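You operate a simulated robot arm through the tools that you are given. There is no shell and no other tool.

The job below is to be done with a simulated robot arm. You get a single attempt, and the scene is never put back.

## Task
Soak the blouse clean in the sink with a dash of soap.
Fine: two to four spoonfuls from the soap bottle; stand it back and shut its cap. Lay the blouse under water and watch till the grime is gone, then lift the sink stopper to its dish. The blouse stays in the sink, the tap stays off. Pinch and drop nothing; spill no more than a spoonful. Set down upright: soap bottle.

The check looks at the end state, three seconds after you hand in, the way a careful person would. Anything else that was tipped, shoved, dropped, spilled or broken makes it a failure. A push-on lid holds only when it is set on centred and level and pressed home; a screw cap is set on level and turned clockwise until tight.

## Robot
A 7-joint arm with a two-finger parallel gripper, fixed in place. Base frame: the origin is at the foot of the arm, x ahead of it, y to its left, z up; the work surface is at about z = 0.736. Units: m, degrees, N and s.
Its first joint turns from -149.0 to 149.0 degrees. Payload 3.5 kg.
The tool frame sits at the grasp point between the pads (the TCP): z along the fingers, y along the line on which they close. The tips reach 0.023 m beyond it. The gripper opens to 0.094 m. The fingers are 0.038 m wide and 0.01 m thick; the gripper's body (0.054 by 0.096 m) begins 0.039 m behind the TCP.
Orientation is that of the tool frame in the base frame, as [roll, pitch, yaw] about the fixed x, y, z axes, in that order (R = Rz(yaw) Ry(pitch) Rx(roll)). With the fingers straight down and closing along the base's y, the tool's x points along the base's -x, its y along +y and its z along -z.

## Interface
- The arm moves only by the tool apply_moves. Its argument "commands" is a list of rows, each an object of numbers (a shift or turn left out is 0, a gripper value left out holds the last): "tx", "ty", "tz": the shift along the tool's x, y, z in units of 50 mm (1.0 is 50 mm); "ax", "ay", "az": the turn, a rotation vector about the tool's x, y, z in units of 4 degrees (1.0 is 4 degrees); "grip": the finger opening in m, from 0 to 0.094. In form: [{"tx": .., "ty": .., "tz": .., "ax": .., "ay": .., "az": .., "grip": ..}, ...]. A call has 1 to 20 rows; each row shifts and turns the commanded pose from where the row before left it, along the tool's axes as they then stand. A call with a number of a shift or a turn outside -1 to 1 is refused whole. A row lasts 0.2 s, in which the tool goes at most 0.05 m and 8.6 degrees; a call with a longer step from one row to the next is refused whole, and so is a gripper value outside its range. A pose out of reach is approached as far as the arm can. The call stops where the force on the tool passes 40 N (or 10 N more than at its start, if that is more) or the arm is blocked; 0.2 s more then pass. The fingers move at their own pace (about 0.153 m/s each) and stop on an object; they squeeze with about 22 N. The grip force told is the motor's: it shows also when the fingers shut on nothing. Time passes only in rows, and 0.2 s behind the last, so rows that do not move let the fingers close. The reply holds the time, the measured pose of the TCP, the force on the tool along the base axes, the opening and the grip force, in the units named above and with some noise, with the torque about the TCP (base axes, N m) and any sound that the robot's microphone picked up.
- Cameras (640 x 400 px; columns grow to the right, rows downward): "scene" is fixed at [0.3998, -0.651, 1.5073]; the picture's right is [-0.98, -0.22, 0.00], its down [-0.19, 0.85, -0.49] and it looks along [0.11, -0.48, -0.87] (base axes); focal length 214 px, centre (320, 200). "wrist" rides on the gripper at [0.086, 0.016, -0.074] in the tool frame; the picture's right is [-0.18, 0.98, 0.00], its down [-0.58, -0.11, -0.81] and it looks along [-0.79, -0.15, 0.59] (tool axes); focal length 243 px, centre (320, 200). There is no depth. A picture from a camera that has moved, and an enlarged one, comes with that camera's place and axes in the base frame and with its lens.
- snapshot(camera): a new picture of that camera. It takes no simulated time.
- zoom(camera, box): a new picture of the part [left, top, right, bottom] of that camera's present view, enlarged. It takes no simulated time.
- job_done(): hands the job in; it is judged then, once.

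Nothing tells you positions but the pictures and the camera data. Unless the task says otherwise, let go and move clear before handing in.

The tools are called by a JSON object that holds its "op" and its "data". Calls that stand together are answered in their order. apply_moves: Moves the arm, as the interface text tells. Its arguments: {"type":"object","properties":{"commands":{"type":"array","items":{"type":"object","properties":{"tx":{"type":"number"},"ty":{"type":"number"},"tz":{"type":"number"},"ax":{"type":"number"},"ay":{"type":"number"},"az":{"type":"number"},"grip":{"type":"number"}}}}},"required":["commands"]} The other tools are called the same way: snapshot (camera) takes a picture; zoom (camera, box) takes an enlarged picture of a part of a camera's view; job_done () hands the job in.

At the start:

```text
clock: 0.0
tool_pos: [0.2701, -1.0629, 1.2681]
orientation: [179.9, 0.1, 179.9]
contact_force: [0.5, 0.4, 0.1]
wrist_torque: [0.0, 0.02, 0.0]
width: 0.0941
grip_force: 0.0
```

scene: 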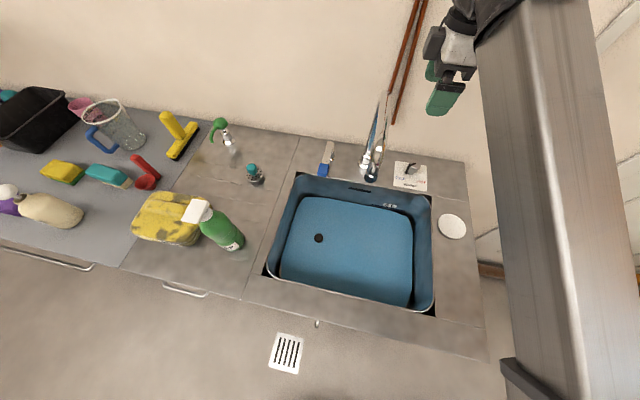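
wrist: 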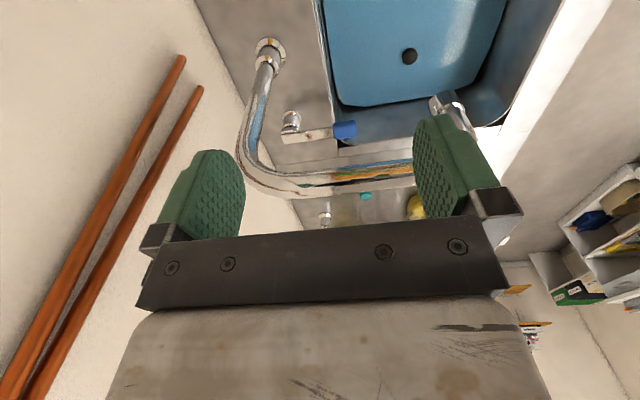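

I see a sink (blue basin, apparently with water), a counter with bottles, a folded yellow cloth (possibly the blouse), a white dish at the right of the sink. I will look closer before moving anything.

{"op": "zoom", "data": {"camera": "scene", "box": [240, 130, 500, 340]}}

{"op": "zoom", "data": {"camera": "scene", "box": [110, 100, 300, 290]}}

{"op": "zoom", "data": {"camera": "scene", "box": [0, 80, 200, 260]}}

{"op": "zoom", "data": {"camera": "scene", "box": [340, 120, 500, 260]}}

```text
1.90 times, centred on (370, 235) of scene
camera zoom: at [0.3998, -0.651, 1.5073], right [-0.98, -0.22, 0.0], down [-0.19, 0.85, -0.49], along [0.11, -0.48, -0.87], focal length 408 px, centre (225, 133)
```

zoom: 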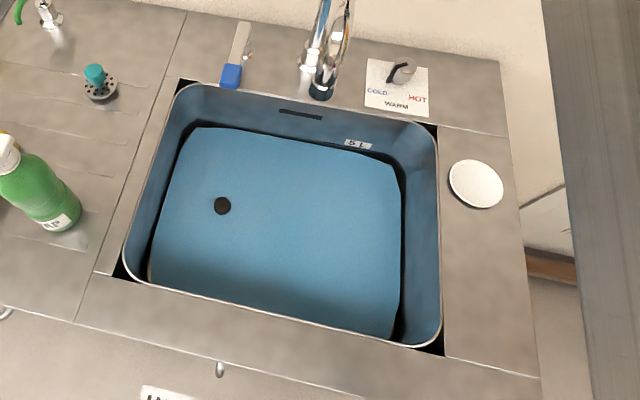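

```text
2.11 times, centred on (205, 195) of scene
camera zoom: at [0.3998, -0.651, 1.5073], right [-0.98, -0.22, 0.0], down [-0.19, 0.85, -0.49], along [0.11, -0.48, -0.87], focal length 452 px, centre (562, 210)
```

zoom: 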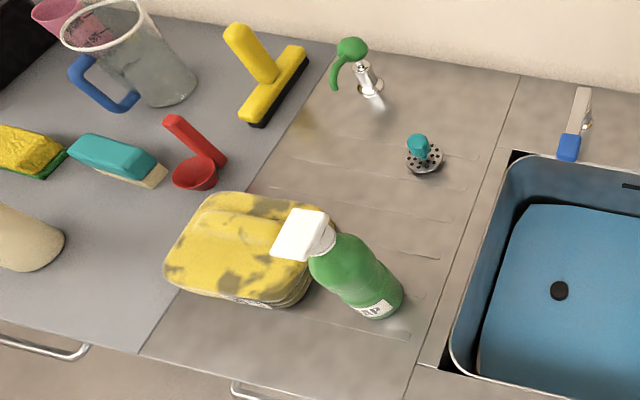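

```text
2.22 times, centred on (100, 170) of scene
camera zoom: at [0.3998, -0.651, 1.5073], right [-0.98, -0.22, 0.0], down [-0.19, 0.85, -0.49], along [0.11, -0.48, -0.87], focal length 477 px, centre (809, 267)
```

zoom: 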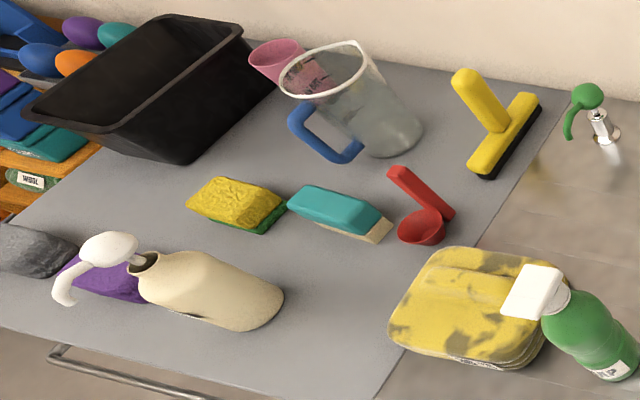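

```text
2.86 times, centred on (420, 190) of scene
camera zoom: at [0.3998, -0.651, 1.5073], right [-0.98, -0.22, 0.0], down [-0.19, 0.85, -0.49], along [0.11, -0.48, -0.87], focal length 613 px, centre (34, 229)
```

zoom: 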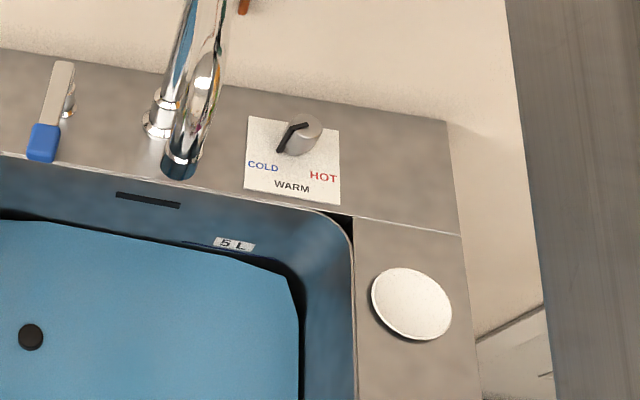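

The black disc in the basin, the white dish to its right, the green soap bottle and yellow folded cloth on the drainer to the left are the main items. I'll lift a little away from the tap and move toward the middle for better stereo views.

{"op": "apply_moves", "data": {"commands": [{"tz": -1}, {"tz": -0.5}, {"ty": 1}, {"ty": 1}, {"ty": 1}, {"ty": 1}, {"ty": 1}, {"ty": 1}]}}

{"op": "snapshot", "data": {"camera": "wrist"}}

{"op": "snapshot", "data": {"camera": "scene"}}

```text
clock: 1.8
tool_pos: [0.2923, -0.8286, 1.2106]
orientation: [-177.9, 0.9, 179.9]
contact_force: [0.1, 0.6, 0.1]
wrist_torque: [0.01, 0.01, 0.01]
width: 0.094
grip_force: 0.0
out of reach, approached as far as the arm can: row 1, 2, 3, 4, 5, 6, 7, 8
```

```text
taken
camera wrist: at [0.2049, -0.8103, 1.2833], right [0.18, 0.98, -0.03], down [0.57, -0.08, 0.82], along [0.8, -0.17, -0.57], focal length 243 px, centre (320, 200)
```

wrist: 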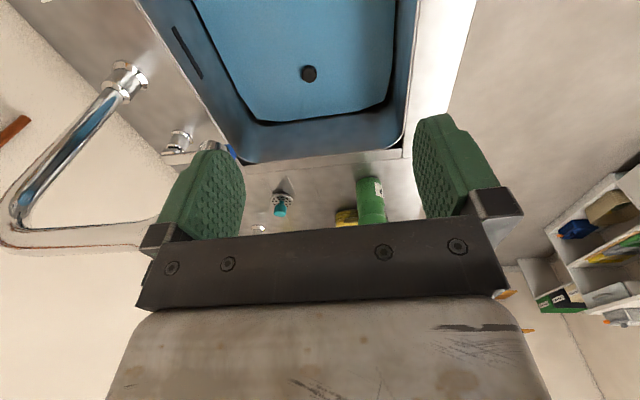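

```text
taken
```

scene: 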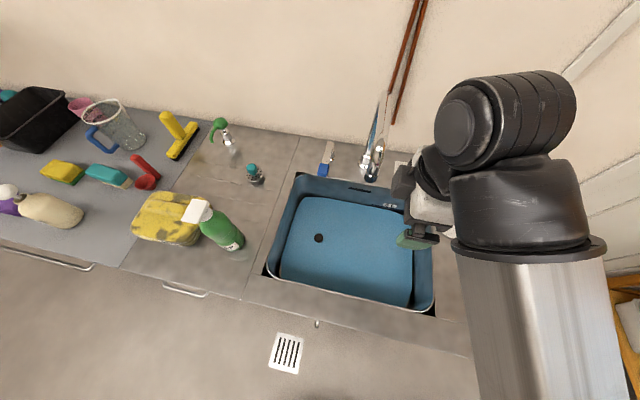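

The dot in the basin triangulates to about (0.465, -0.90, 0.765), and the counter seems to be near z ≈ 0.88. I'll zoom in with the wrist camera to judge the water and the stopper.

{"op": "zoom", "data": {"camera": "wrist", "box": [160, 0, 460, 160]}}

{"op": "zoom", "data": {"camera": "wrist", "box": [230, 150, 430, 250]}}

{"op": "zoom", "data": {"camera": "scene", "box": [240, 180, 400, 300]}}

```text
2.13 times, centred on (310, 80) of wrist
camera zoom: at [0.2049, -0.8103, 1.2833], right [0.18, 0.98, -0.03], down [0.57, -0.08, 0.82], along [0.8, -0.17, -0.57], focal length 518 px, centre (341, 456)
```

zoom: 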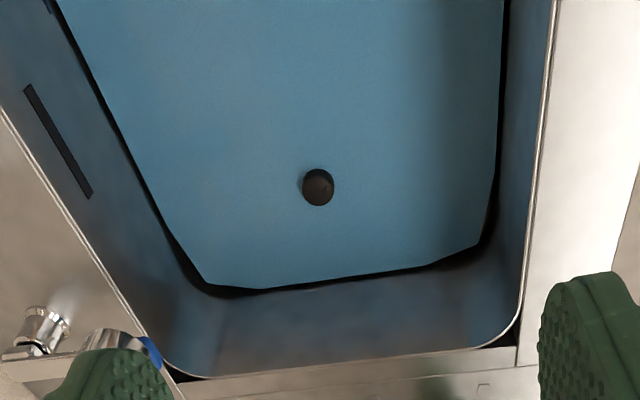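

```text
3.20 times, centred on (330, 200) of wrist
camera zoom: at [0.2049, -0.8103, 1.2833], right [0.18, 0.98, -0.03], down [0.57, -0.08, 0.82], along [0.8, -0.17, -0.57], focal length 776 px, centre (288, 200)
```

zoom: 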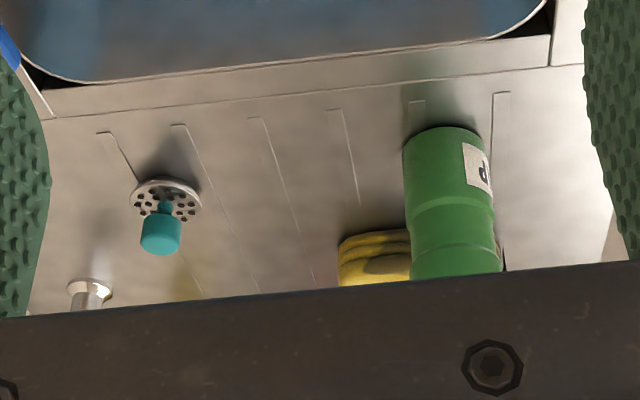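

```text
3.33 times, centred on (320, 240) of scene
camera zoom: at [0.3998, -0.651, 1.5073], right [-0.98, -0.22, 0.0], down [-0.19, 0.85, -0.49], along [0.11, -0.48, -0.87], focal length 715 px, centre (320, 67)
```

zoom: 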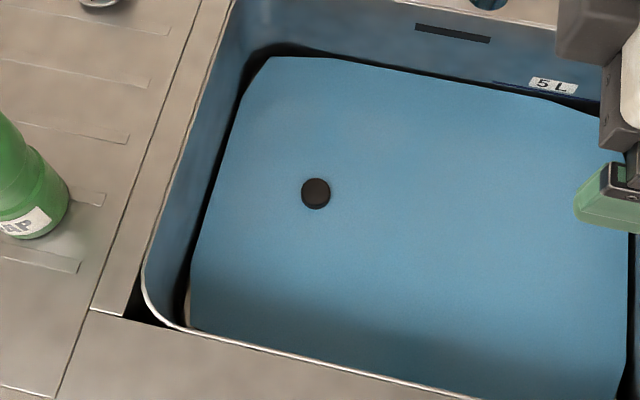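

The black disc looks like the stopper's knob poking out of the water; the counter plane is around z≈0.88–0.9. I'll pull the arm in to a comfortable radius and test how it turns.

{"op": "apply_moves", "data": {"commands": [{"tx": 0, "ty": 1}, {"ty": 1}, {"tz": 1}, {"tz": 1}]}}

```text
clock: 2.8
tool_pos: [0.3028, -0.7467, 1.0718]
orientation: [180.0, 0.0, -180.0]
contact_force: [-0.3, 0.2, -0.3]
wrist_torque: [0.02, -0.05, 0.01]
width: 0.0943
grip_force: 0.1
out of reach, approached as far as the arm can: row 1, 2
```

{"op": "snapshot", "data": {"camera": "scene"}}

{"op": "apply_moves", "data": {"commands": [{"az": -1}, {"az": -1}, {"az": -1}, {"az": -1}, {"az": -1}]}}

```text
taken
```

scene: 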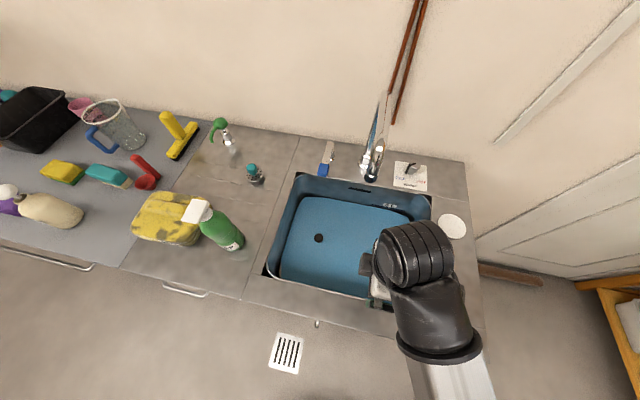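

```text
clock: 4.0
tool_pos: [0.302, -0.7471, 1.0712]
orientation: [180.0, -0.1, -159.8]
contact_force: [0.9, 0.1, 0.0]
wrist_torque: [0.02, 0.0, 0.01]
width: 0.094
grip_force: 0.0
```

Yaw turning works. I keep turning to see whether the camera can be brought to the far side of the gripper.

{"op": "apply_moves", "data": {"commands": [{"az": -1}, {"az": -1}, {"az": -1}, {"az": -1}, {"az": -1}, {"az": -1}, {"az": -1}, {"az": -1}, {"az": -1}, {"az": -1}, {"az": -1}, {"az": -1}, {"az": -1}, {"az": -1}, {"az": -1}]}}

{"op": "snapshot", "data": {"camera": "wrist"}}

```text
clock: 7.2
tool_pos: [0.3032, -0.7488, 1.0709]
orientation: [179.9, 0.0, -99.9]
contact_force: [-0.2, 0.7, -0.3]
wrist_torque: [0.0, -0.01, 0.0]
width: 0.094
grip_force: 0.0
```

```text
taken
camera wrist: at [0.2725, -0.831, 1.1455], right [-0.94, 0.35, 0.0], down [0.21, 0.55, 0.81], along [0.28, 0.76, -0.59], focal length 243 px, centre (320, 200)
```

wrist: 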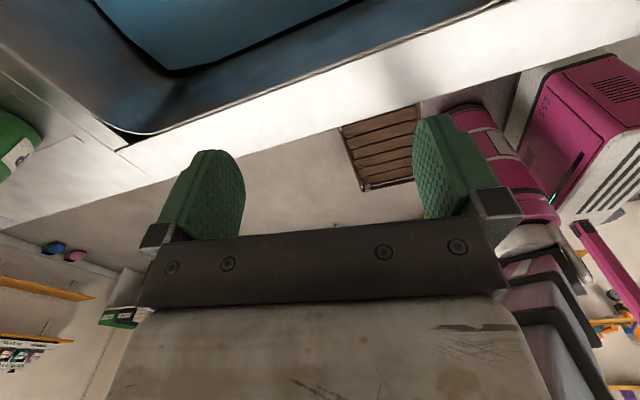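

Joint range allows it. I'll finish the yaw toward the bottle and begin tilting the tool up so the camera looks down over the fingers at the bottle.

{"op": "apply_moves", "data": {"commands": [{"az": -1}, {"az": -1}, {"az": -1}, {"az": -1}, {"az": -1}, {"az": -1}, {"az": -1}, {"az": -1}, {"az": -1}, {"az": -1}, {"az": -1}, {"az": -1}, {"az": -0.8}]}}

{"op": "apply_moves", "data": {"commands": [{"ay": 1}, {"ay": 1}, {"ay": 1}, {"ay": 1}, {"ay": 1}, {"ay": 1}, {"ay": 1}, {"ay": 1}, {"ay": 1}, {"ay": 1}]}}

{"op": "snapshot", "data": {"camera": "wrist"}}

{"op": "snapshot", "data": {"camera": "scene"}}

```text
clock: 10.0
tool_pos: [0.3035, -0.7489, 1.0703]
orientation: [179.9, 0.0, -72.0]
contact_force: [-0.3, 0.0, 0.1]
wrist_torque: [0.03, 0.0, -0.01]
width: 0.0939
grip_force: 0.0
out of reach, approached as far as the arm can: row 8, 9, 10, 11, 12, 13
```

```text
clock: 12.2
tool_pos: [0.3035, -0.7484, 1.0707]
orientation: [-179.9, -40.1, -72.0]
contact_force: [0.0, -0.3, 0.9]
wrist_torque: [0.06, -0.01, 0.0]
width: 0.094
grip_force: 0.0
```

```text
taken
camera wrist: at [0.2936, -0.7705, 1.1836], right [-0.98, -0.17, -0.12], down [-0.2, 0.95, 0.24], along [0.07, 0.26, -0.96], focal length 243 px, centre (320, 200)
```

wrist: 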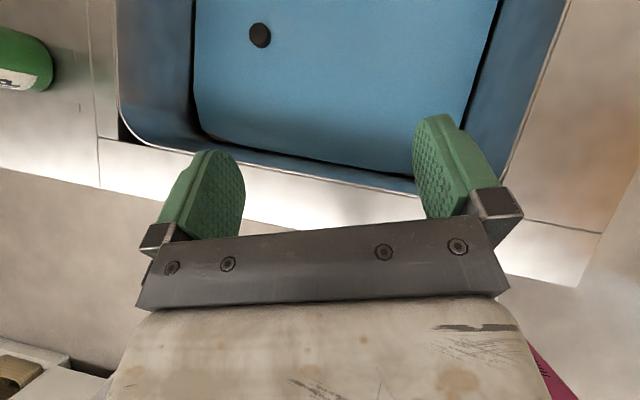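

```text
taken
```

scene: 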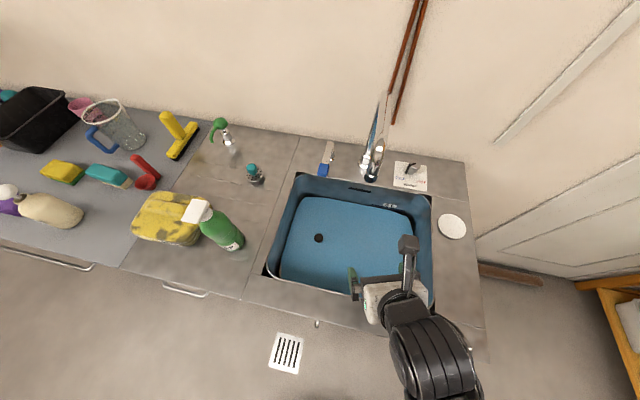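

The turn limit lies about along the arm's own radial direction, which suits a radial approach. I'll swing over toward the bottle's bearing, yaw along and tilt to horizontal.

{"op": "apply_moves", "data": {"commands": [{"tx": -0.097, "ty": -0.775, "tz": -0.298}, {"tx": -0.097, "ty": -0.775, "tz": -0.298}, {"tx": -0.097, "ty": -0.775, "tz": -0.298}, {"tx": -0.097, "ty": -0.775, "tz": -0.298}, {"tx": -0.097, "ty": -0.775, "tz": -0.298}, {"tx": -0.097, "ty": -0.775, "tz": -0.298}, {"ax": 0.643, "az": -0.766}, {"ax": 0.643, "az": -0.766}, {"ax": 0.643, "az": -0.766}, {"ax": 0.643, "az": -0.766}, {"ax": 0.643, "az": -0.766}]}}

{"op": "snapshot", "data": {"camera": "wrist"}}

```text
clock: 14.6
tool_pos: [0.509, -0.591, 1.1216]
orientation: [-179.6, -40.1, -53.3]
contact_force: [0.2, 0.0, -0.6]
wrist_torque: [0.01, -0.01, -0.03]
width: 0.0939
grip_force: 0.0
out of reach, approached as far as the arm can: row 11
```

```text
taken
camera wrist: at [0.5069, -0.6167, 1.2323], right [-0.87, -0.48, -0.12], down [-0.49, 0.83, 0.24], along [-0.01, 0.27, -0.96], focal length 243 px, centre (320, 200)
```

wrist: 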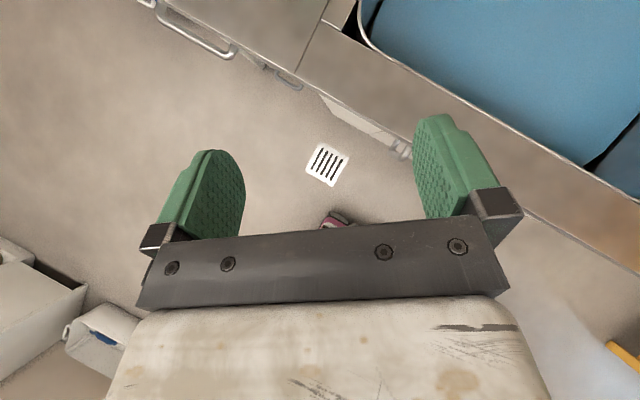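

{"op": "apply_moves", "data": {"commands": [{"ay": 1}, {"ay": 1}, {"ay": 1}, {"ay": 1}, {"ay": 1}, {"ay": 1}, {"ay": 1}, {"ay": 1}, {"ay": 1}, {"ay": 1}, {"ay": 1}, {"ay": 1}]}}

{"op": "snapshot", "data": {"camera": "wrist"}}

{"op": "snapshot", "data": {"camera": "scene"}}

```text
clock: 17.2
tool_pos: [0.5093, -0.5907, 1.1194]
orientation: [-179.8, -88.0, -52.1]
contact_force: [0.3, -0.3, 0.5]
wrist_torque: [0.01, -0.01, -0.03]
width: 0.0939
grip_force: 0.1
```

```text
taken
camera wrist: at [0.4526, -0.5449, 1.2084], right [-0.78, -0.6, -0.18], down [-0.42, 0.72, -0.55], along [0.47, -0.35, -0.81], focal length 243 px, centre (320, 200)
```

wrist: 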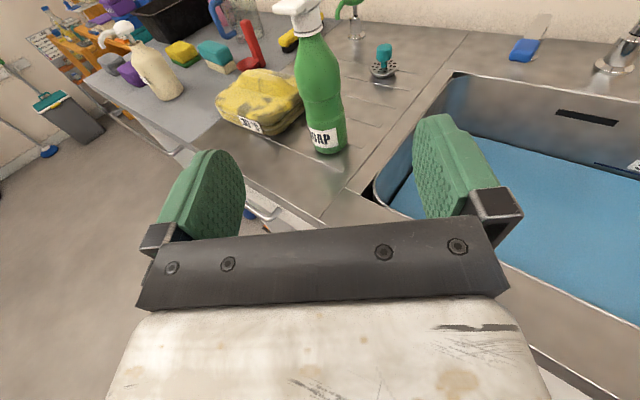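

```text
taken
```

scene: 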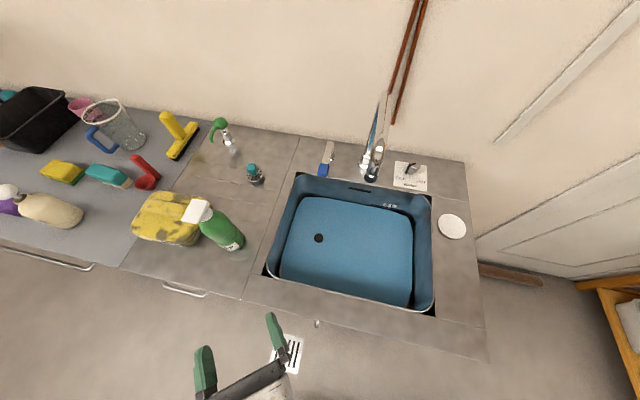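

Now I have a clear view of the soap bottle and the folded blouse. Zooming in for the cap and the blouse.

{"op": "zoom", "data": {"camera": "wrist", "box": [240, 0, 400, 160]}}

{"op": "zoom", "data": {"camera": "wrist", "box": [200, 50, 320, 140]}}

{"op": "zoom", "data": {"camera": "wrist", "box": [80, 0, 300, 110]}}

```text
2.50 times, centred on (320, 80) of wrist
camera zoom: at [0.4526, -0.5449, 1.2084], right [-0.78, -0.6, -0.18], down [-0.42, 0.72, -0.55], along [0.47, -0.35, -0.81], focal length 606 px, centre (320, 500)
```

zoom: 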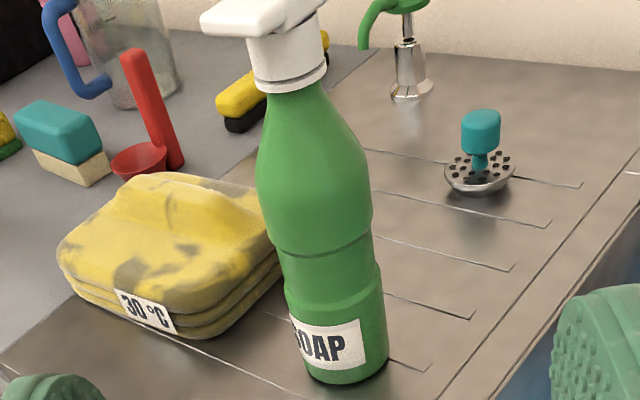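

```text
4.44 times, centred on (260, 95) of wrist
camera zoom: at [0.4526, -0.5449, 1.2084], right [-0.78, -0.6, -0.18], down [-0.42, 0.72, -0.55], along [0.47, -0.35, -0.81], focal length 1078 px, centre (587, 667)
```

zoom: 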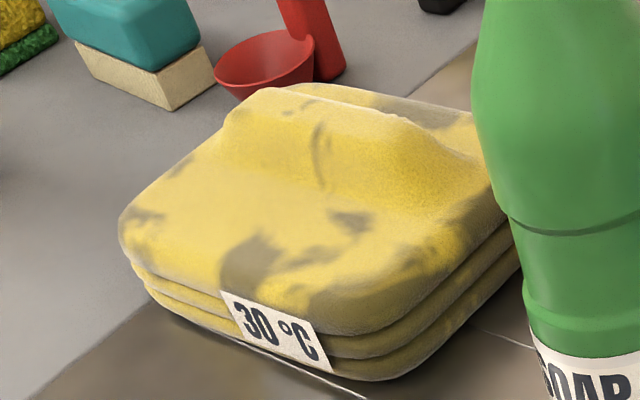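

```text
2.91 times, centred on (190, 55) of wrist
camera zoom: at [0.4526, -0.5449, 1.2084], right [-0.78, -0.6, -0.18], down [-0.42, 0.72, -0.55], along [0.47, -0.35, -0.81], focal length 706 px, centre (698, 622)
```

zoom: 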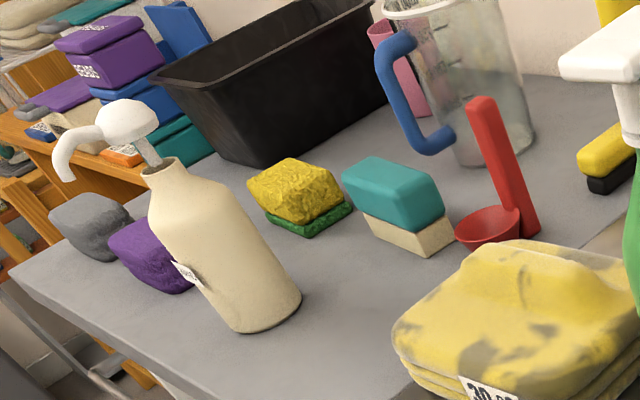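

The cap sits at the top edge of the view. I'll tilt up a bit more to inspect the cap mechanism.

{"op": "apply_moves", "data": {"commands": [{"ay": 1}, {"ay": 1}, {"ay": 1}, {"ay": 1}, {"ay": 1}]}}

{"op": "snapshot", "data": {"camera": "wrist"}}

{"op": "zoom", "data": {"camera": "wrist", "box": [250, 30, 350, 130]}}

{"op": "zoom", "data": {"camera": "scene", "box": [170, 180, 250, 260]}}

```text
clock: 18.4
tool_pos: [0.5085, -0.5936, 1.1193]
orientation: [-1.1, -76.7, 128.1]
contact_force: [-0.4, -0.4, 0.0]
wrist_torque: [-0.01, -0.01, 0.0]
width: 0.094
grip_force: 0.1
out of reach, approached as far as the arm can: row 5
```

```text
taken
camera wrist: at [0.4385, -0.5299, 1.1863], right [-0.76, -0.63, -0.18], down [-0.3, 0.59, -0.75], along [0.58, -0.51, -0.64], focal length 243 px, centre (320, 200)
```

wrist: 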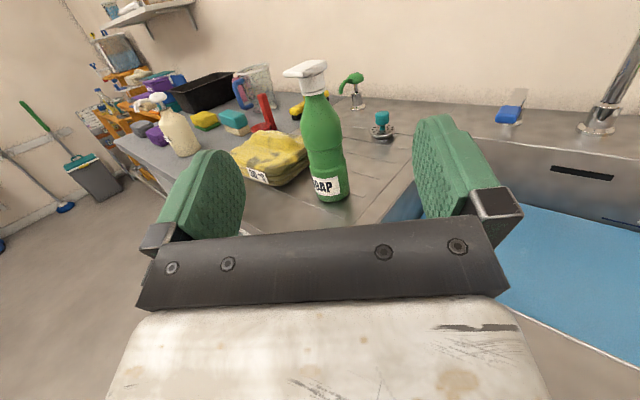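

```text
4.00 times, centred on (300, 80) of wrist
camera zoom: at [0.4385, -0.5299, 1.1863], right [-0.76, -0.63, -0.18], down [-0.3, 0.59, -0.75], along [0.58, -0.51, -0.64], focal length 970 px, centre (400, 680)
```

zoom: 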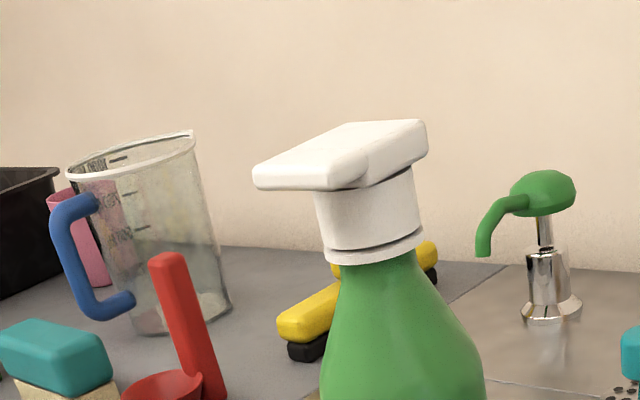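

```text
5.00 times, centred on (210, 220) of scene
camera zoom: at [0.3998, -0.651, 1.5073], right [-0.98, -0.22, 0.0], down [-0.19, 0.85, -0.49], along [0.11, -0.48, -0.87], focal length 1072 px, centre (870, 100)
```

zoom: 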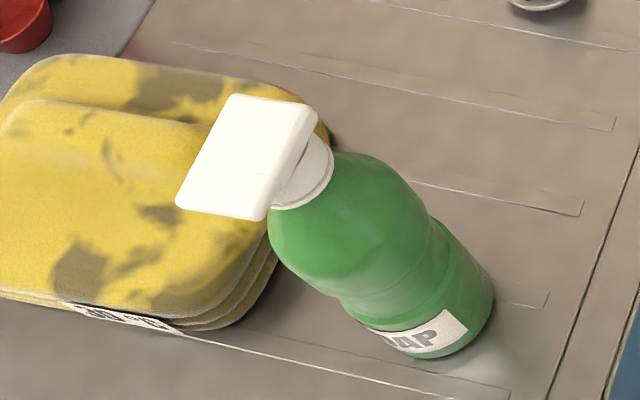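

The cap is a white flip-top lid with its lip overhanging toward +y (the robot side), at roughly (0.69, -0.76, 1.11). I'll level the tool and turn it to point straight along -y to look at it square-on.

{"op": "apply_moves", "data": {"commands": [{"ay": -1}, {"ay": -1}, {"ay": -1}, {"ay": -0.3}, {"ax": -1}, {"ax": -1}, {"ax": -1}, {"ax": -1}, {"ax": -1}, {"ax": -1}, {"ax": -1}, {"ax": -1}, {"ax": -1}, {"ax": -0.5}]}}

{"op": "snapshot", "data": {"camera": "wrist"}}

```text
clock: 21.4
tool_pos: [0.506, -0.5931, 1.121]
orientation: [-45.0, -86.2, 132.9]
contact_force: [0.4, -0.5, 0.3]
wrist_torque: [-0.02, 0.01, 0.01]
width: 0.094
grip_force: 0.0
out of reach, approached as far as the arm can: row 2
```

```text
taken
camera wrist: at [0.4888, -0.5152, 1.2024], right [-0.97, 0.02, -0.23], down [0.16, 0.77, -0.61], along [0.16, -0.63, -0.76], focal length 243 px, centre (320, 200)
```

wrist: 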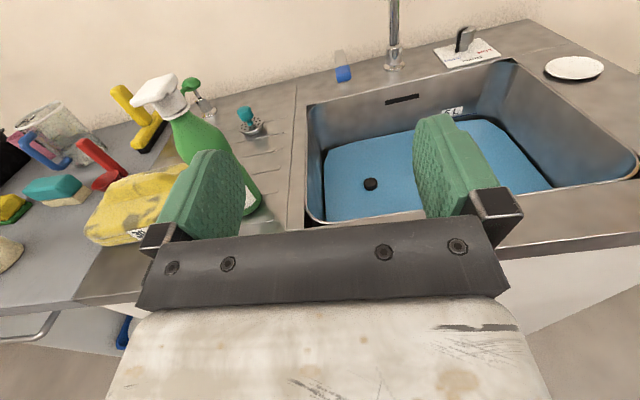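

{"op": "apply_moves", "data": {"commands": [{"ay": -0.67, "az": -0.65, "ax": 0.55}, {"ty": -0.92}, {"ty": -0.92}, {"ty": -0.92}, {"ty": -0.92}]}}

{"op": "snapshot", "data": {"camera": "wrist"}}

```text
clock: 22.6
tool_pos: [0.6904, -0.5933, 1.1224]
orientation: [-15.4, -89.9, 105.6]
contact_force: [0.6, 0.4, 0.3]
wrist_torque: [0.01, 0.01, 0.0]
width: 0.0939
grip_force: 0.0
```

```text
taken
camera wrist: at [0.6746, -0.519, 1.2073], right [-0.98, 0.0, -0.18], down [0.11, 0.81, -0.58], along [0.15, -0.59, -0.79], focal length 243 px, centre (320, 200)
```

wrist: 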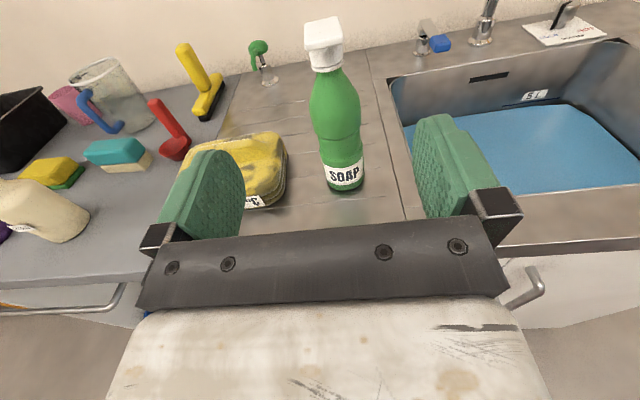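

The tool is now level, pointing straight at the bottle. Zooming on the lid for precise measurement.

{"op": "zoom", "data": {"camera": "wrist", "box": [290, 0, 370, 80]}}

{"op": "zoom", "data": {"camera": "wrist", "box": [280, 60, 400, 200]}}

{"op": "zoom", "data": {"camera": "scene", "box": [175, 190, 215, 230]}}

```text
5.00 times, centred on (330, 40) of wrist
camera zoom: at [0.6746, -0.519, 1.2073], right [-0.98, 0.0, -0.18], down [0.11, 0.81, -0.58], along [0.15, -0.59, -0.79], focal length 1213 px, centre (270, 1000)
```

zoom: 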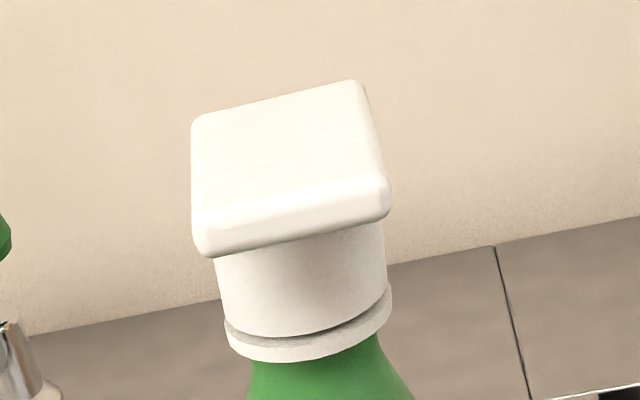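

```text
2.86 times, centred on (340, 130) of wrist
camera zoom: at [0.6746, -0.519, 1.2073], right [-0.98, 0.0, -0.18], down [0.11, 0.81, -0.58], along [0.15, -0.59, -0.79], focal length 693 px, centre (263, 400)
```

zoom: 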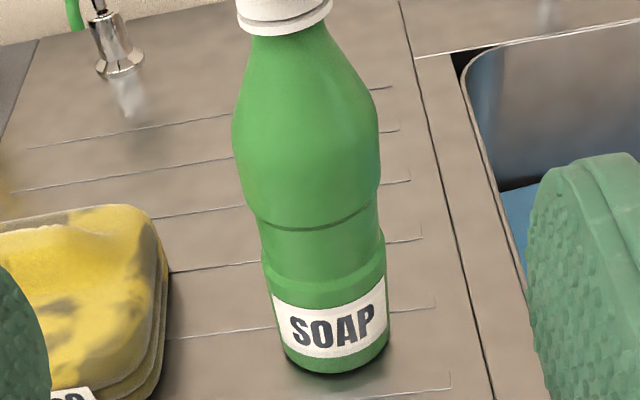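

```text
10.00 times, centred on (195, 210) of scene
camera zoom: at [0.3998, -0.651, 1.5073], right [-0.98, -0.22, 0.0], down [-0.19, 0.85, -0.49], along [0.11, -0.48, -0.87], focal length 2145 px, centre (1570, 100)
```

zoom: 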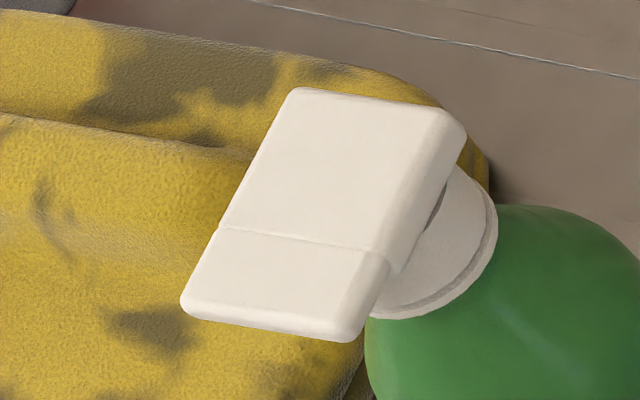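

The lid's lip front edge is at about y = -0.760, underside z ≈ 1.112, bottle axis about (0.690, -0.787), counter z ≈ 0.90. I'll close the fingers and roll the tool 90° so the flat of the fingers can lift the lip with the camera watching from the side.

{"op": "apply_moves", "data": {"commands": [{"az": 1, "grip": 0}, {"az": 1}, {"az": 1}, {"az": 1}, {"az": 1}, {"az": 1}, {"az": 1}, {"az": 1}, {"az": 1}, {"az": 1}, {"az": 1}, {"az": 1}, {"az": 1}, {"az": 1}, {"az": 1}, {"az": 1}, {"az": 1}, {"az": 1}, {"az": 1}, {"az": 1}]}}

{"op": "apply_moves", "data": {"commands": [{"az": 1}, {"az": 1}, {"az": 0.5}]}}

{"op": "snapshot", "data": {"camera": "wrist"}}

{"op": "snapshot", "data": {"camera": "scene"}}

```text
clock: 26.8
tool_pos: [0.6905, -0.5923, 1.1198]
orientation: [-90.0, -9.8, -179.7]
contact_force: [0.0, 0.3, 0.4]
wrist_torque: [-0.03, 0.02, -0.01]
width: 0.0
grip_force: 22.4
```

```text
clock: 27.6
tool_pos: [0.6895, -0.5942, 1.1207]
orientation: [-89.9, 0.1, -179.7]
contact_force: [-0.5, -0.1, 0.3]
wrist_torque: [0.0, 0.02, -0.01]
width: 0.0
grip_force: 21.8
```

```text
taken
camera wrist: at [0.6038, -0.5191, 1.1044], right [0.19, 0.0, -0.98], down [0.58, 0.81, 0.11], along [0.8, -0.59, 0.15], focal length 243 px, centre (320, 200)
```

wrist: 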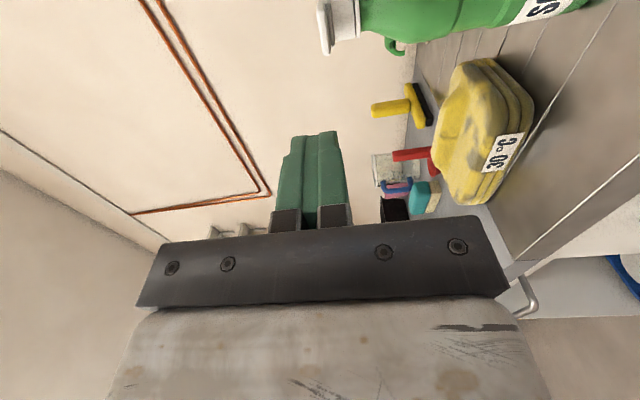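

```text
taken
```

scene: 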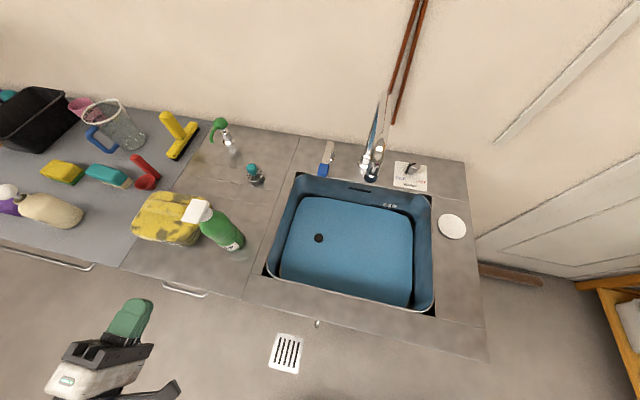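

{"op": "zoom", "data": {"camera": "wrist", "box": [240, 100, 400, 240]}}

{"op": "zoom", "data": {"camera": "scene", "box": [40, 280, 200, 400]}}

```text
2.86 times, centred on (320, 170) of wrist
camera zoom: at [0.6038, -0.5191, 1.1044], right [0.19, 0.0, -0.98], down [0.58, 0.81, 0.11], along [0.8, -0.59, 0.15], focal length 693 px, centre (320, 286)
```

zoom: 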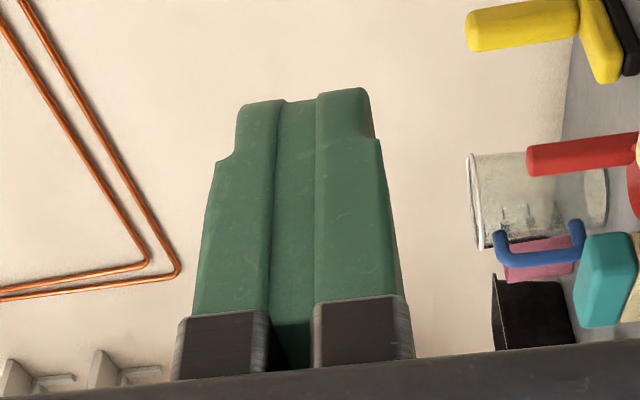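

```text
3.33 times, centred on (120, 340) of scene
camera zoom: at [0.3998, -0.651, 1.5073], right [-0.98, -0.22, 0.0], down [-0.19, 0.85, -0.49], along [0.11, -0.48, -0.87], focal length 715 px, centre (987, -267)
```

zoom: 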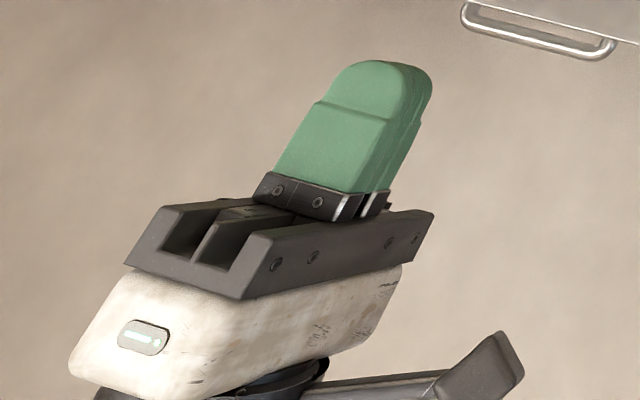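

The finger tips are about 20 mm thick when closed with a step behind. I'll move in below the lip level, stopping just in front of the collar, and look from both cameras.

{"op": "apply_moves", "data": {"commands": [{"ty": 0.48}, {"tz": 0.9}, {"tz": 0.9}, {"tz": 0.8}, {"tz": 0.1}]}}

{"op": "snapshot", "data": {"camera": "wrist"}}

{"op": "zoom", "data": {"camera": "scene", "box": [150, 180, 250, 260]}}

```text
clock: 28.8
tool_pos: [0.6912, -0.7289, 1.0973]
orientation: [-90.0, 0.1, -179.7]
contact_force: [-1.1, -0.3, 0.7]
wrist_torque: [0.01, 0.02, 0.03]
width: 0.0
grip_force: 21.6
```

```text
taken
camera wrist: at [0.6041, -0.6547, 1.0803], right [0.19, 0.0, -0.98], down [0.58, 0.81, 0.11], along [0.8, -0.59, 0.15], focal length 243 px, centre (320, 200)
```

wrist: 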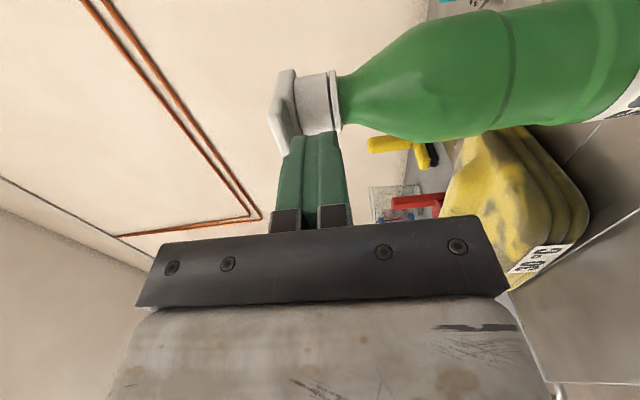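

```text
5.00 times, centred on (200, 220) of scene
camera zoom: at [0.3998, -0.651, 1.5073], right [-0.98, -0.22, 0.0], down [-0.19, 0.85, -0.49], along [0.11, -0.48, -0.87], focal length 1072 px, centre (920, 100)
```

zoom: 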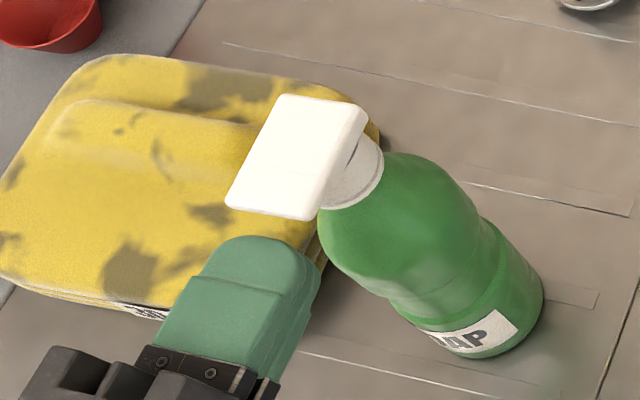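

{"op": "zoom", "data": {"camera": "wrist", "box": [240, 50, 380, 220]}}

```text
2.35 times, centred on (310, 135) of wrist
camera zoom: at [0.6041, -0.6547, 1.0803], right [0.19, 0.0, -0.98], down [0.58, 0.81, 0.11], along [0.8, -0.59, 0.15], focal length 571 px, centre (344, 353)
```

zoom: 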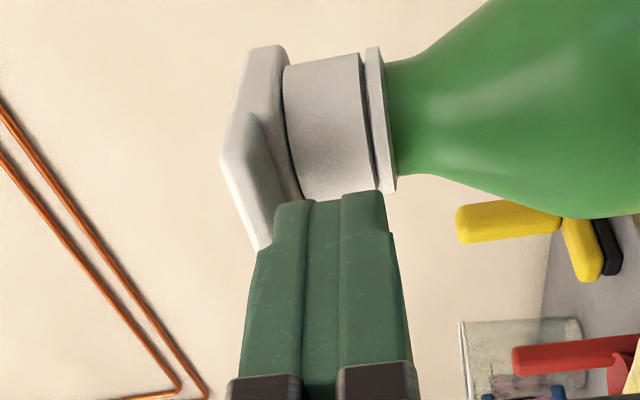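

The lip's underside is about z ≈ 1.109; my finger top is about 1.107. I'll drop 4 mm and slide 14 mm in under the lip.

{"op": "apply_moves", "data": {"commands": [{"ty": 0.08}, {"tz": 0.1}, {"tz": 0.1}, {"tz": 0.08}]}}

{"op": "zoom", "data": {"camera": "wrist", "box": [240, 50, 380, 220]}}

{"op": "zoom", "data": {"camera": "scene", "box": [150, 180, 250, 260]}}

```text
clock: 29.8
tool_pos: [0.6913, -0.741, 1.0933]
orientation: [-89.9, 0.1, -179.7]
contact_force: [-0.3, -0.4, -1.1]
wrist_torque: [-0.01, 0.03, -0.03]
width: 0.0
grip_force: 22.1
```

```text
2.35 times, centred on (310, 135) of wrist
camera zoom: at [0.6047, -0.6679, 1.0766], right [0.19, 0.0, -0.98], down [0.58, 0.81, 0.11], along [0.8, -0.59, 0.15], focal length 571 px, centre (344, 353)
```

zoom: 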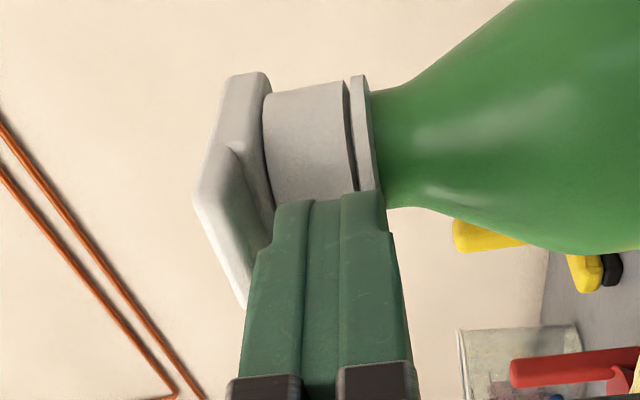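

```text
5.00 times, centred on (200, 220) of scene
camera zoom: at [0.3998, -0.651, 1.5073], right [-0.98, -0.22, 0.0], down [-0.19, 0.85, -0.49], along [0.11, -0.48, -0.87], focal length 1072 px, centre (920, 100)
```

zoom: 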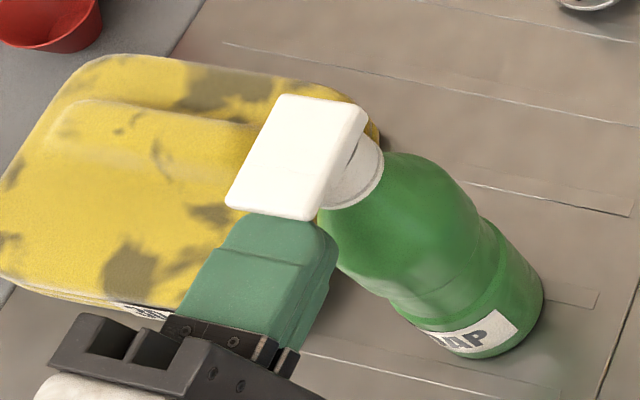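

The fingertip is now slightly under the lip without contact. Advance 4 mm more and start raising in small steps while watching the force.

{"op": "apply_moves", "data": {"commands": [{"tz": 0.08}, {"ty": -0.06}, {"ty": -0.06}, {"ty": -0.06}]}}

{"op": "zoom", "data": {"camera": "wrist", "box": [240, 50, 380, 220]}}

```text
clock: 30.8
tool_pos: [0.6906, -0.7445, 1.1017]
orientation: [-89.9, 0.1, -179.8]
contact_force: [0.0, 0.2, 0.5]
wrist_torque: [-0.02, 0.0, -0.03]
width: 0.0001
grip_force: 22.0
```

```text
2.35 times, centred on (310, 135) of wrist
camera zoom: at [0.6043, -0.672, 1.0857], right [0.19, 0.0, -0.98], down [0.58, 0.81, 0.11], along [0.8, -0.59, 0.15], focal length 571 px, centre (344, 353)
```

zoom: 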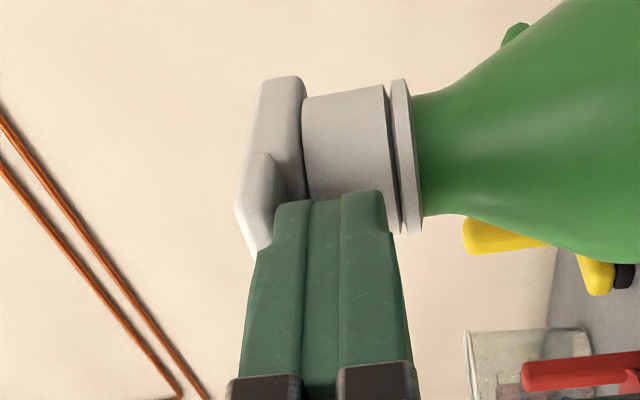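

{"op": "apply_moves", "data": {"commands": [{"ty": -0.05}, {"ty": -0.05}]}}

{"op": "zoom", "data": {"camera": "wrist", "box": [240, 50, 380, 220]}}

```text
clock: 31.4
tool_pos: [0.6906, -0.7452, 1.1073]
orientation: [-89.9, 0.1, -179.7]
contact_force: [0.8, -0.9, 0.0]
wrist_torque: [0.01, -0.01, 0.0]
width: 0.0
grip_force: 21.9
```

```text
2.35 times, centred on (310, 135) of wrist
camera zoom: at [0.6048, -0.6719, 1.0904], right [0.19, 0.0, -0.98], down [0.58, 0.81, 0.11], along [0.8, -0.59, 0.15], focal length 571 px, centre (344, 353)
```

zoom: 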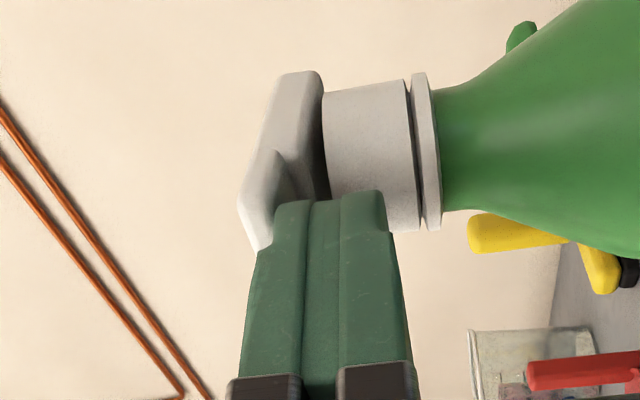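

The lid is hinging open at almost no force. I'll continue lifting and then follow it backward.

{"op": "apply_moves", "data": {"commands": [{"ty": -0.1}, {"ty": -0.1}, {"ty": -0.1, "tz": 0.05}, {"ty": -0.1, "tz": 0.08}, {"ty": -0.1, "tz": 0.08}]}}

{"op": "zoom", "data": {"camera": "wrist", "box": [240, 50, 380, 220]}}

{"op": "zoom", "data": {"camera": "scene", "box": [150, 180, 250, 260]}}

```text
clock: 32.6
tool_pos: [0.6905, -0.7554, 1.1319]
orientation: [-90.0, 0.2, -179.7]
contact_force: [0.9, 0.7, -0.1]
wrist_torque: [-0.02, 0.0, 0.0]
width: 0.0001
grip_force: 22.0
```

```text
2.35 times, centred on (310, 135) of wrist
camera zoom: at [0.6046, -0.6827, 1.1153], right [0.19, 0.0, -0.98], down [0.58, 0.81, 0.11], along [0.8, -0.59, 0.15], focal length 571 px, centre (344, 353)
```

zoom: 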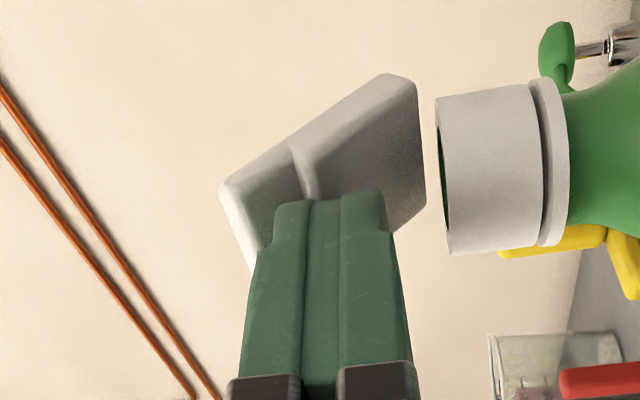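

```text
5.00 times, centred on (200, 220) of scene
camera zoom: at [0.3998, -0.651, 1.5073], right [-0.98, -0.22, 0.0], down [-0.19, 0.85, -0.49], along [0.11, -0.48, -0.87], focal length 1072 px, centre (920, 100)
```

zoom: 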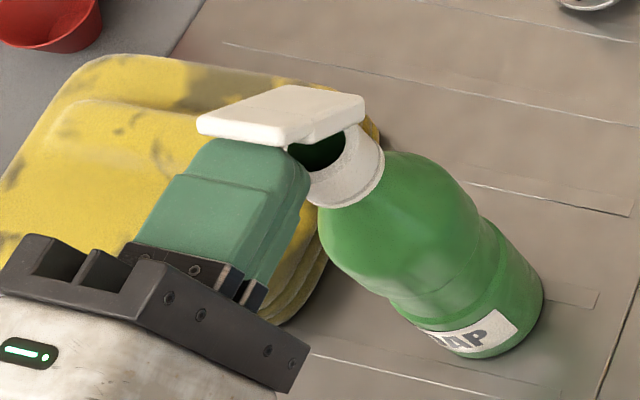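

The lid is lifting freely; the mouth is a wide open hole. Continue swinging the lid back past vertical.

{"op": "apply_moves", "data": {"commands": [{"ty": -0.12, "tz": 0.15}, {"ty": -0.12, "tz": 0.2}, {"ty": -0.1, "tz": 0.25}, {"tz": 0.25}]}}

{"op": "zoom", "data": {"camera": "wrist", "box": [200, 30, 400, 220]}}

{"op": "zoom", "data": {"camera": "scene", "box": [150, 180, 250, 260]}}

```text
clock: 33.6
tool_pos: [0.6909, -0.7988, 1.1484]
orientation: [-89.9, 0.0, -179.7]
contact_force: [0.2, 0.0, 0.2]
wrist_torque: [-0.02, 0.02, 0.01]
width: 0.0001
grip_force: 22.0
```

```text
2.11 times, centred on (300, 125) of wrist
camera zoom: at [0.6049, -0.7255, 1.1321], right [0.18, 0.0, -0.98], down [0.58, 0.81, 0.11], along [0.8, -0.59, 0.15], focal length 511 px, centre (362, 358)
```

zoom: 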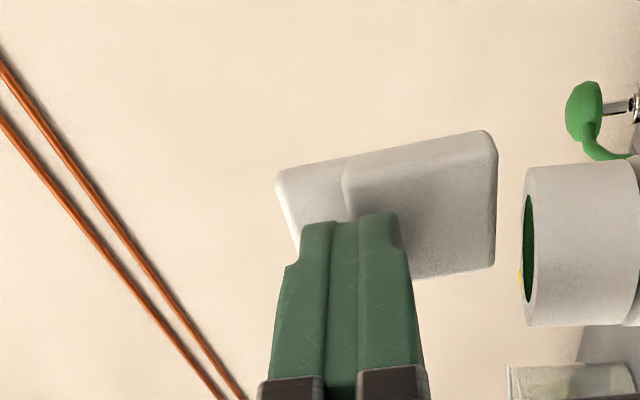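

```text
5.00 times, centred on (200, 220) of scene
camera zoom: at [0.3998, -0.651, 1.5073], right [-0.98, -0.22, 0.0], down [-0.19, 0.85, -0.49], along [0.11, -0.48, -0.87], focal length 1072 px, centre (920, 100)
```

zoom: 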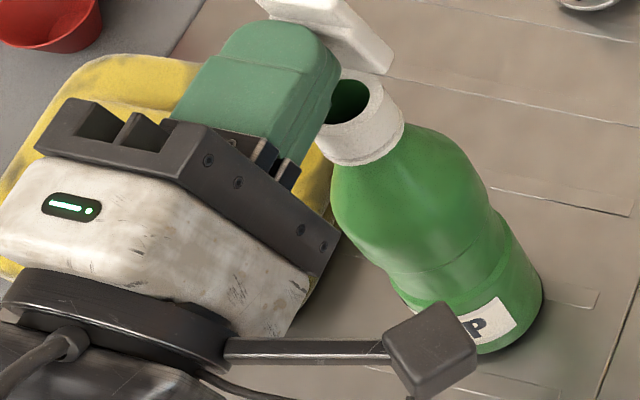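

The bottle seems to have shifted or leaned back slightly, so I'll back off right away and check.

{"op": "apply_moves", "data": {"commands": [{"tz": -0.2}, {"tz": -0.2}]}}

{"op": "zoom", "data": {"camera": "scene", "box": [150, 180, 250, 260]}}

{"op": "zoom", "data": {"camera": "wrist", "box": [200, 0, 520, 220]}}

```text
clock: 34.2
tool_pos: [0.6915, -0.7793, 1.1478]
orientation: [-89.9, 0.0, -179.7]
contact_force: [0.1, 0.1, -0.2]
wrist_torque: [0.0, 0.01, 0.03]
width: 0.0
grip_force: 22.2
```

```text
5.00 times, centred on (200, 220) of scene
camera zoom: at [0.3998, -0.651, 1.5073], right [-0.98, -0.22, 0.0], down [-0.19, 0.85, -0.49], along [0.11, -0.48, -0.87], focal length 1072 px, centre (920, 100)
```

zoom: 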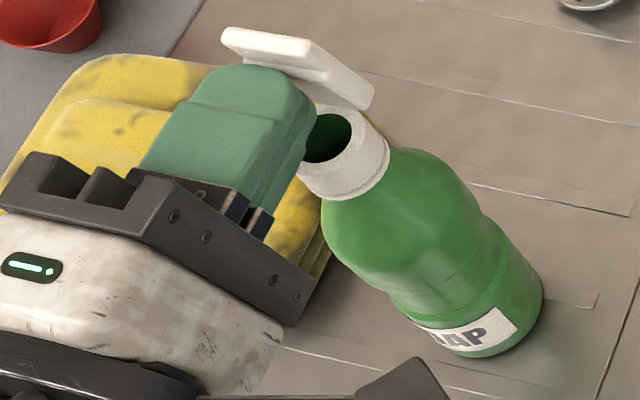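

```text
1.82 times, centred on (360, 110) of wrist
camera zoom: at [0.6047, -0.7049, 1.1322], right [0.18, 0.0, -0.98], down [0.58, 0.81, 0.11], along [0.8, -0.59, 0.15], focal length 441 px, centre (247, 364)
```

zoom: 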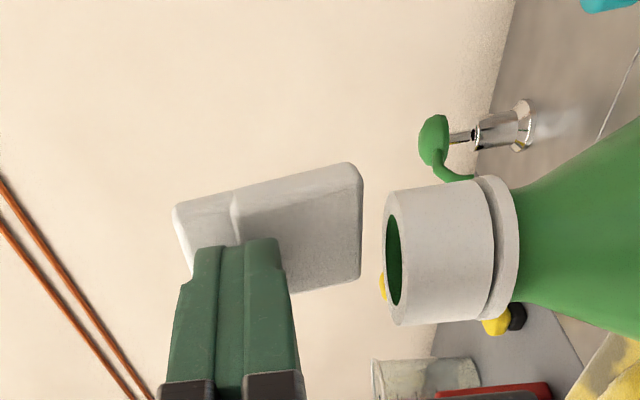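

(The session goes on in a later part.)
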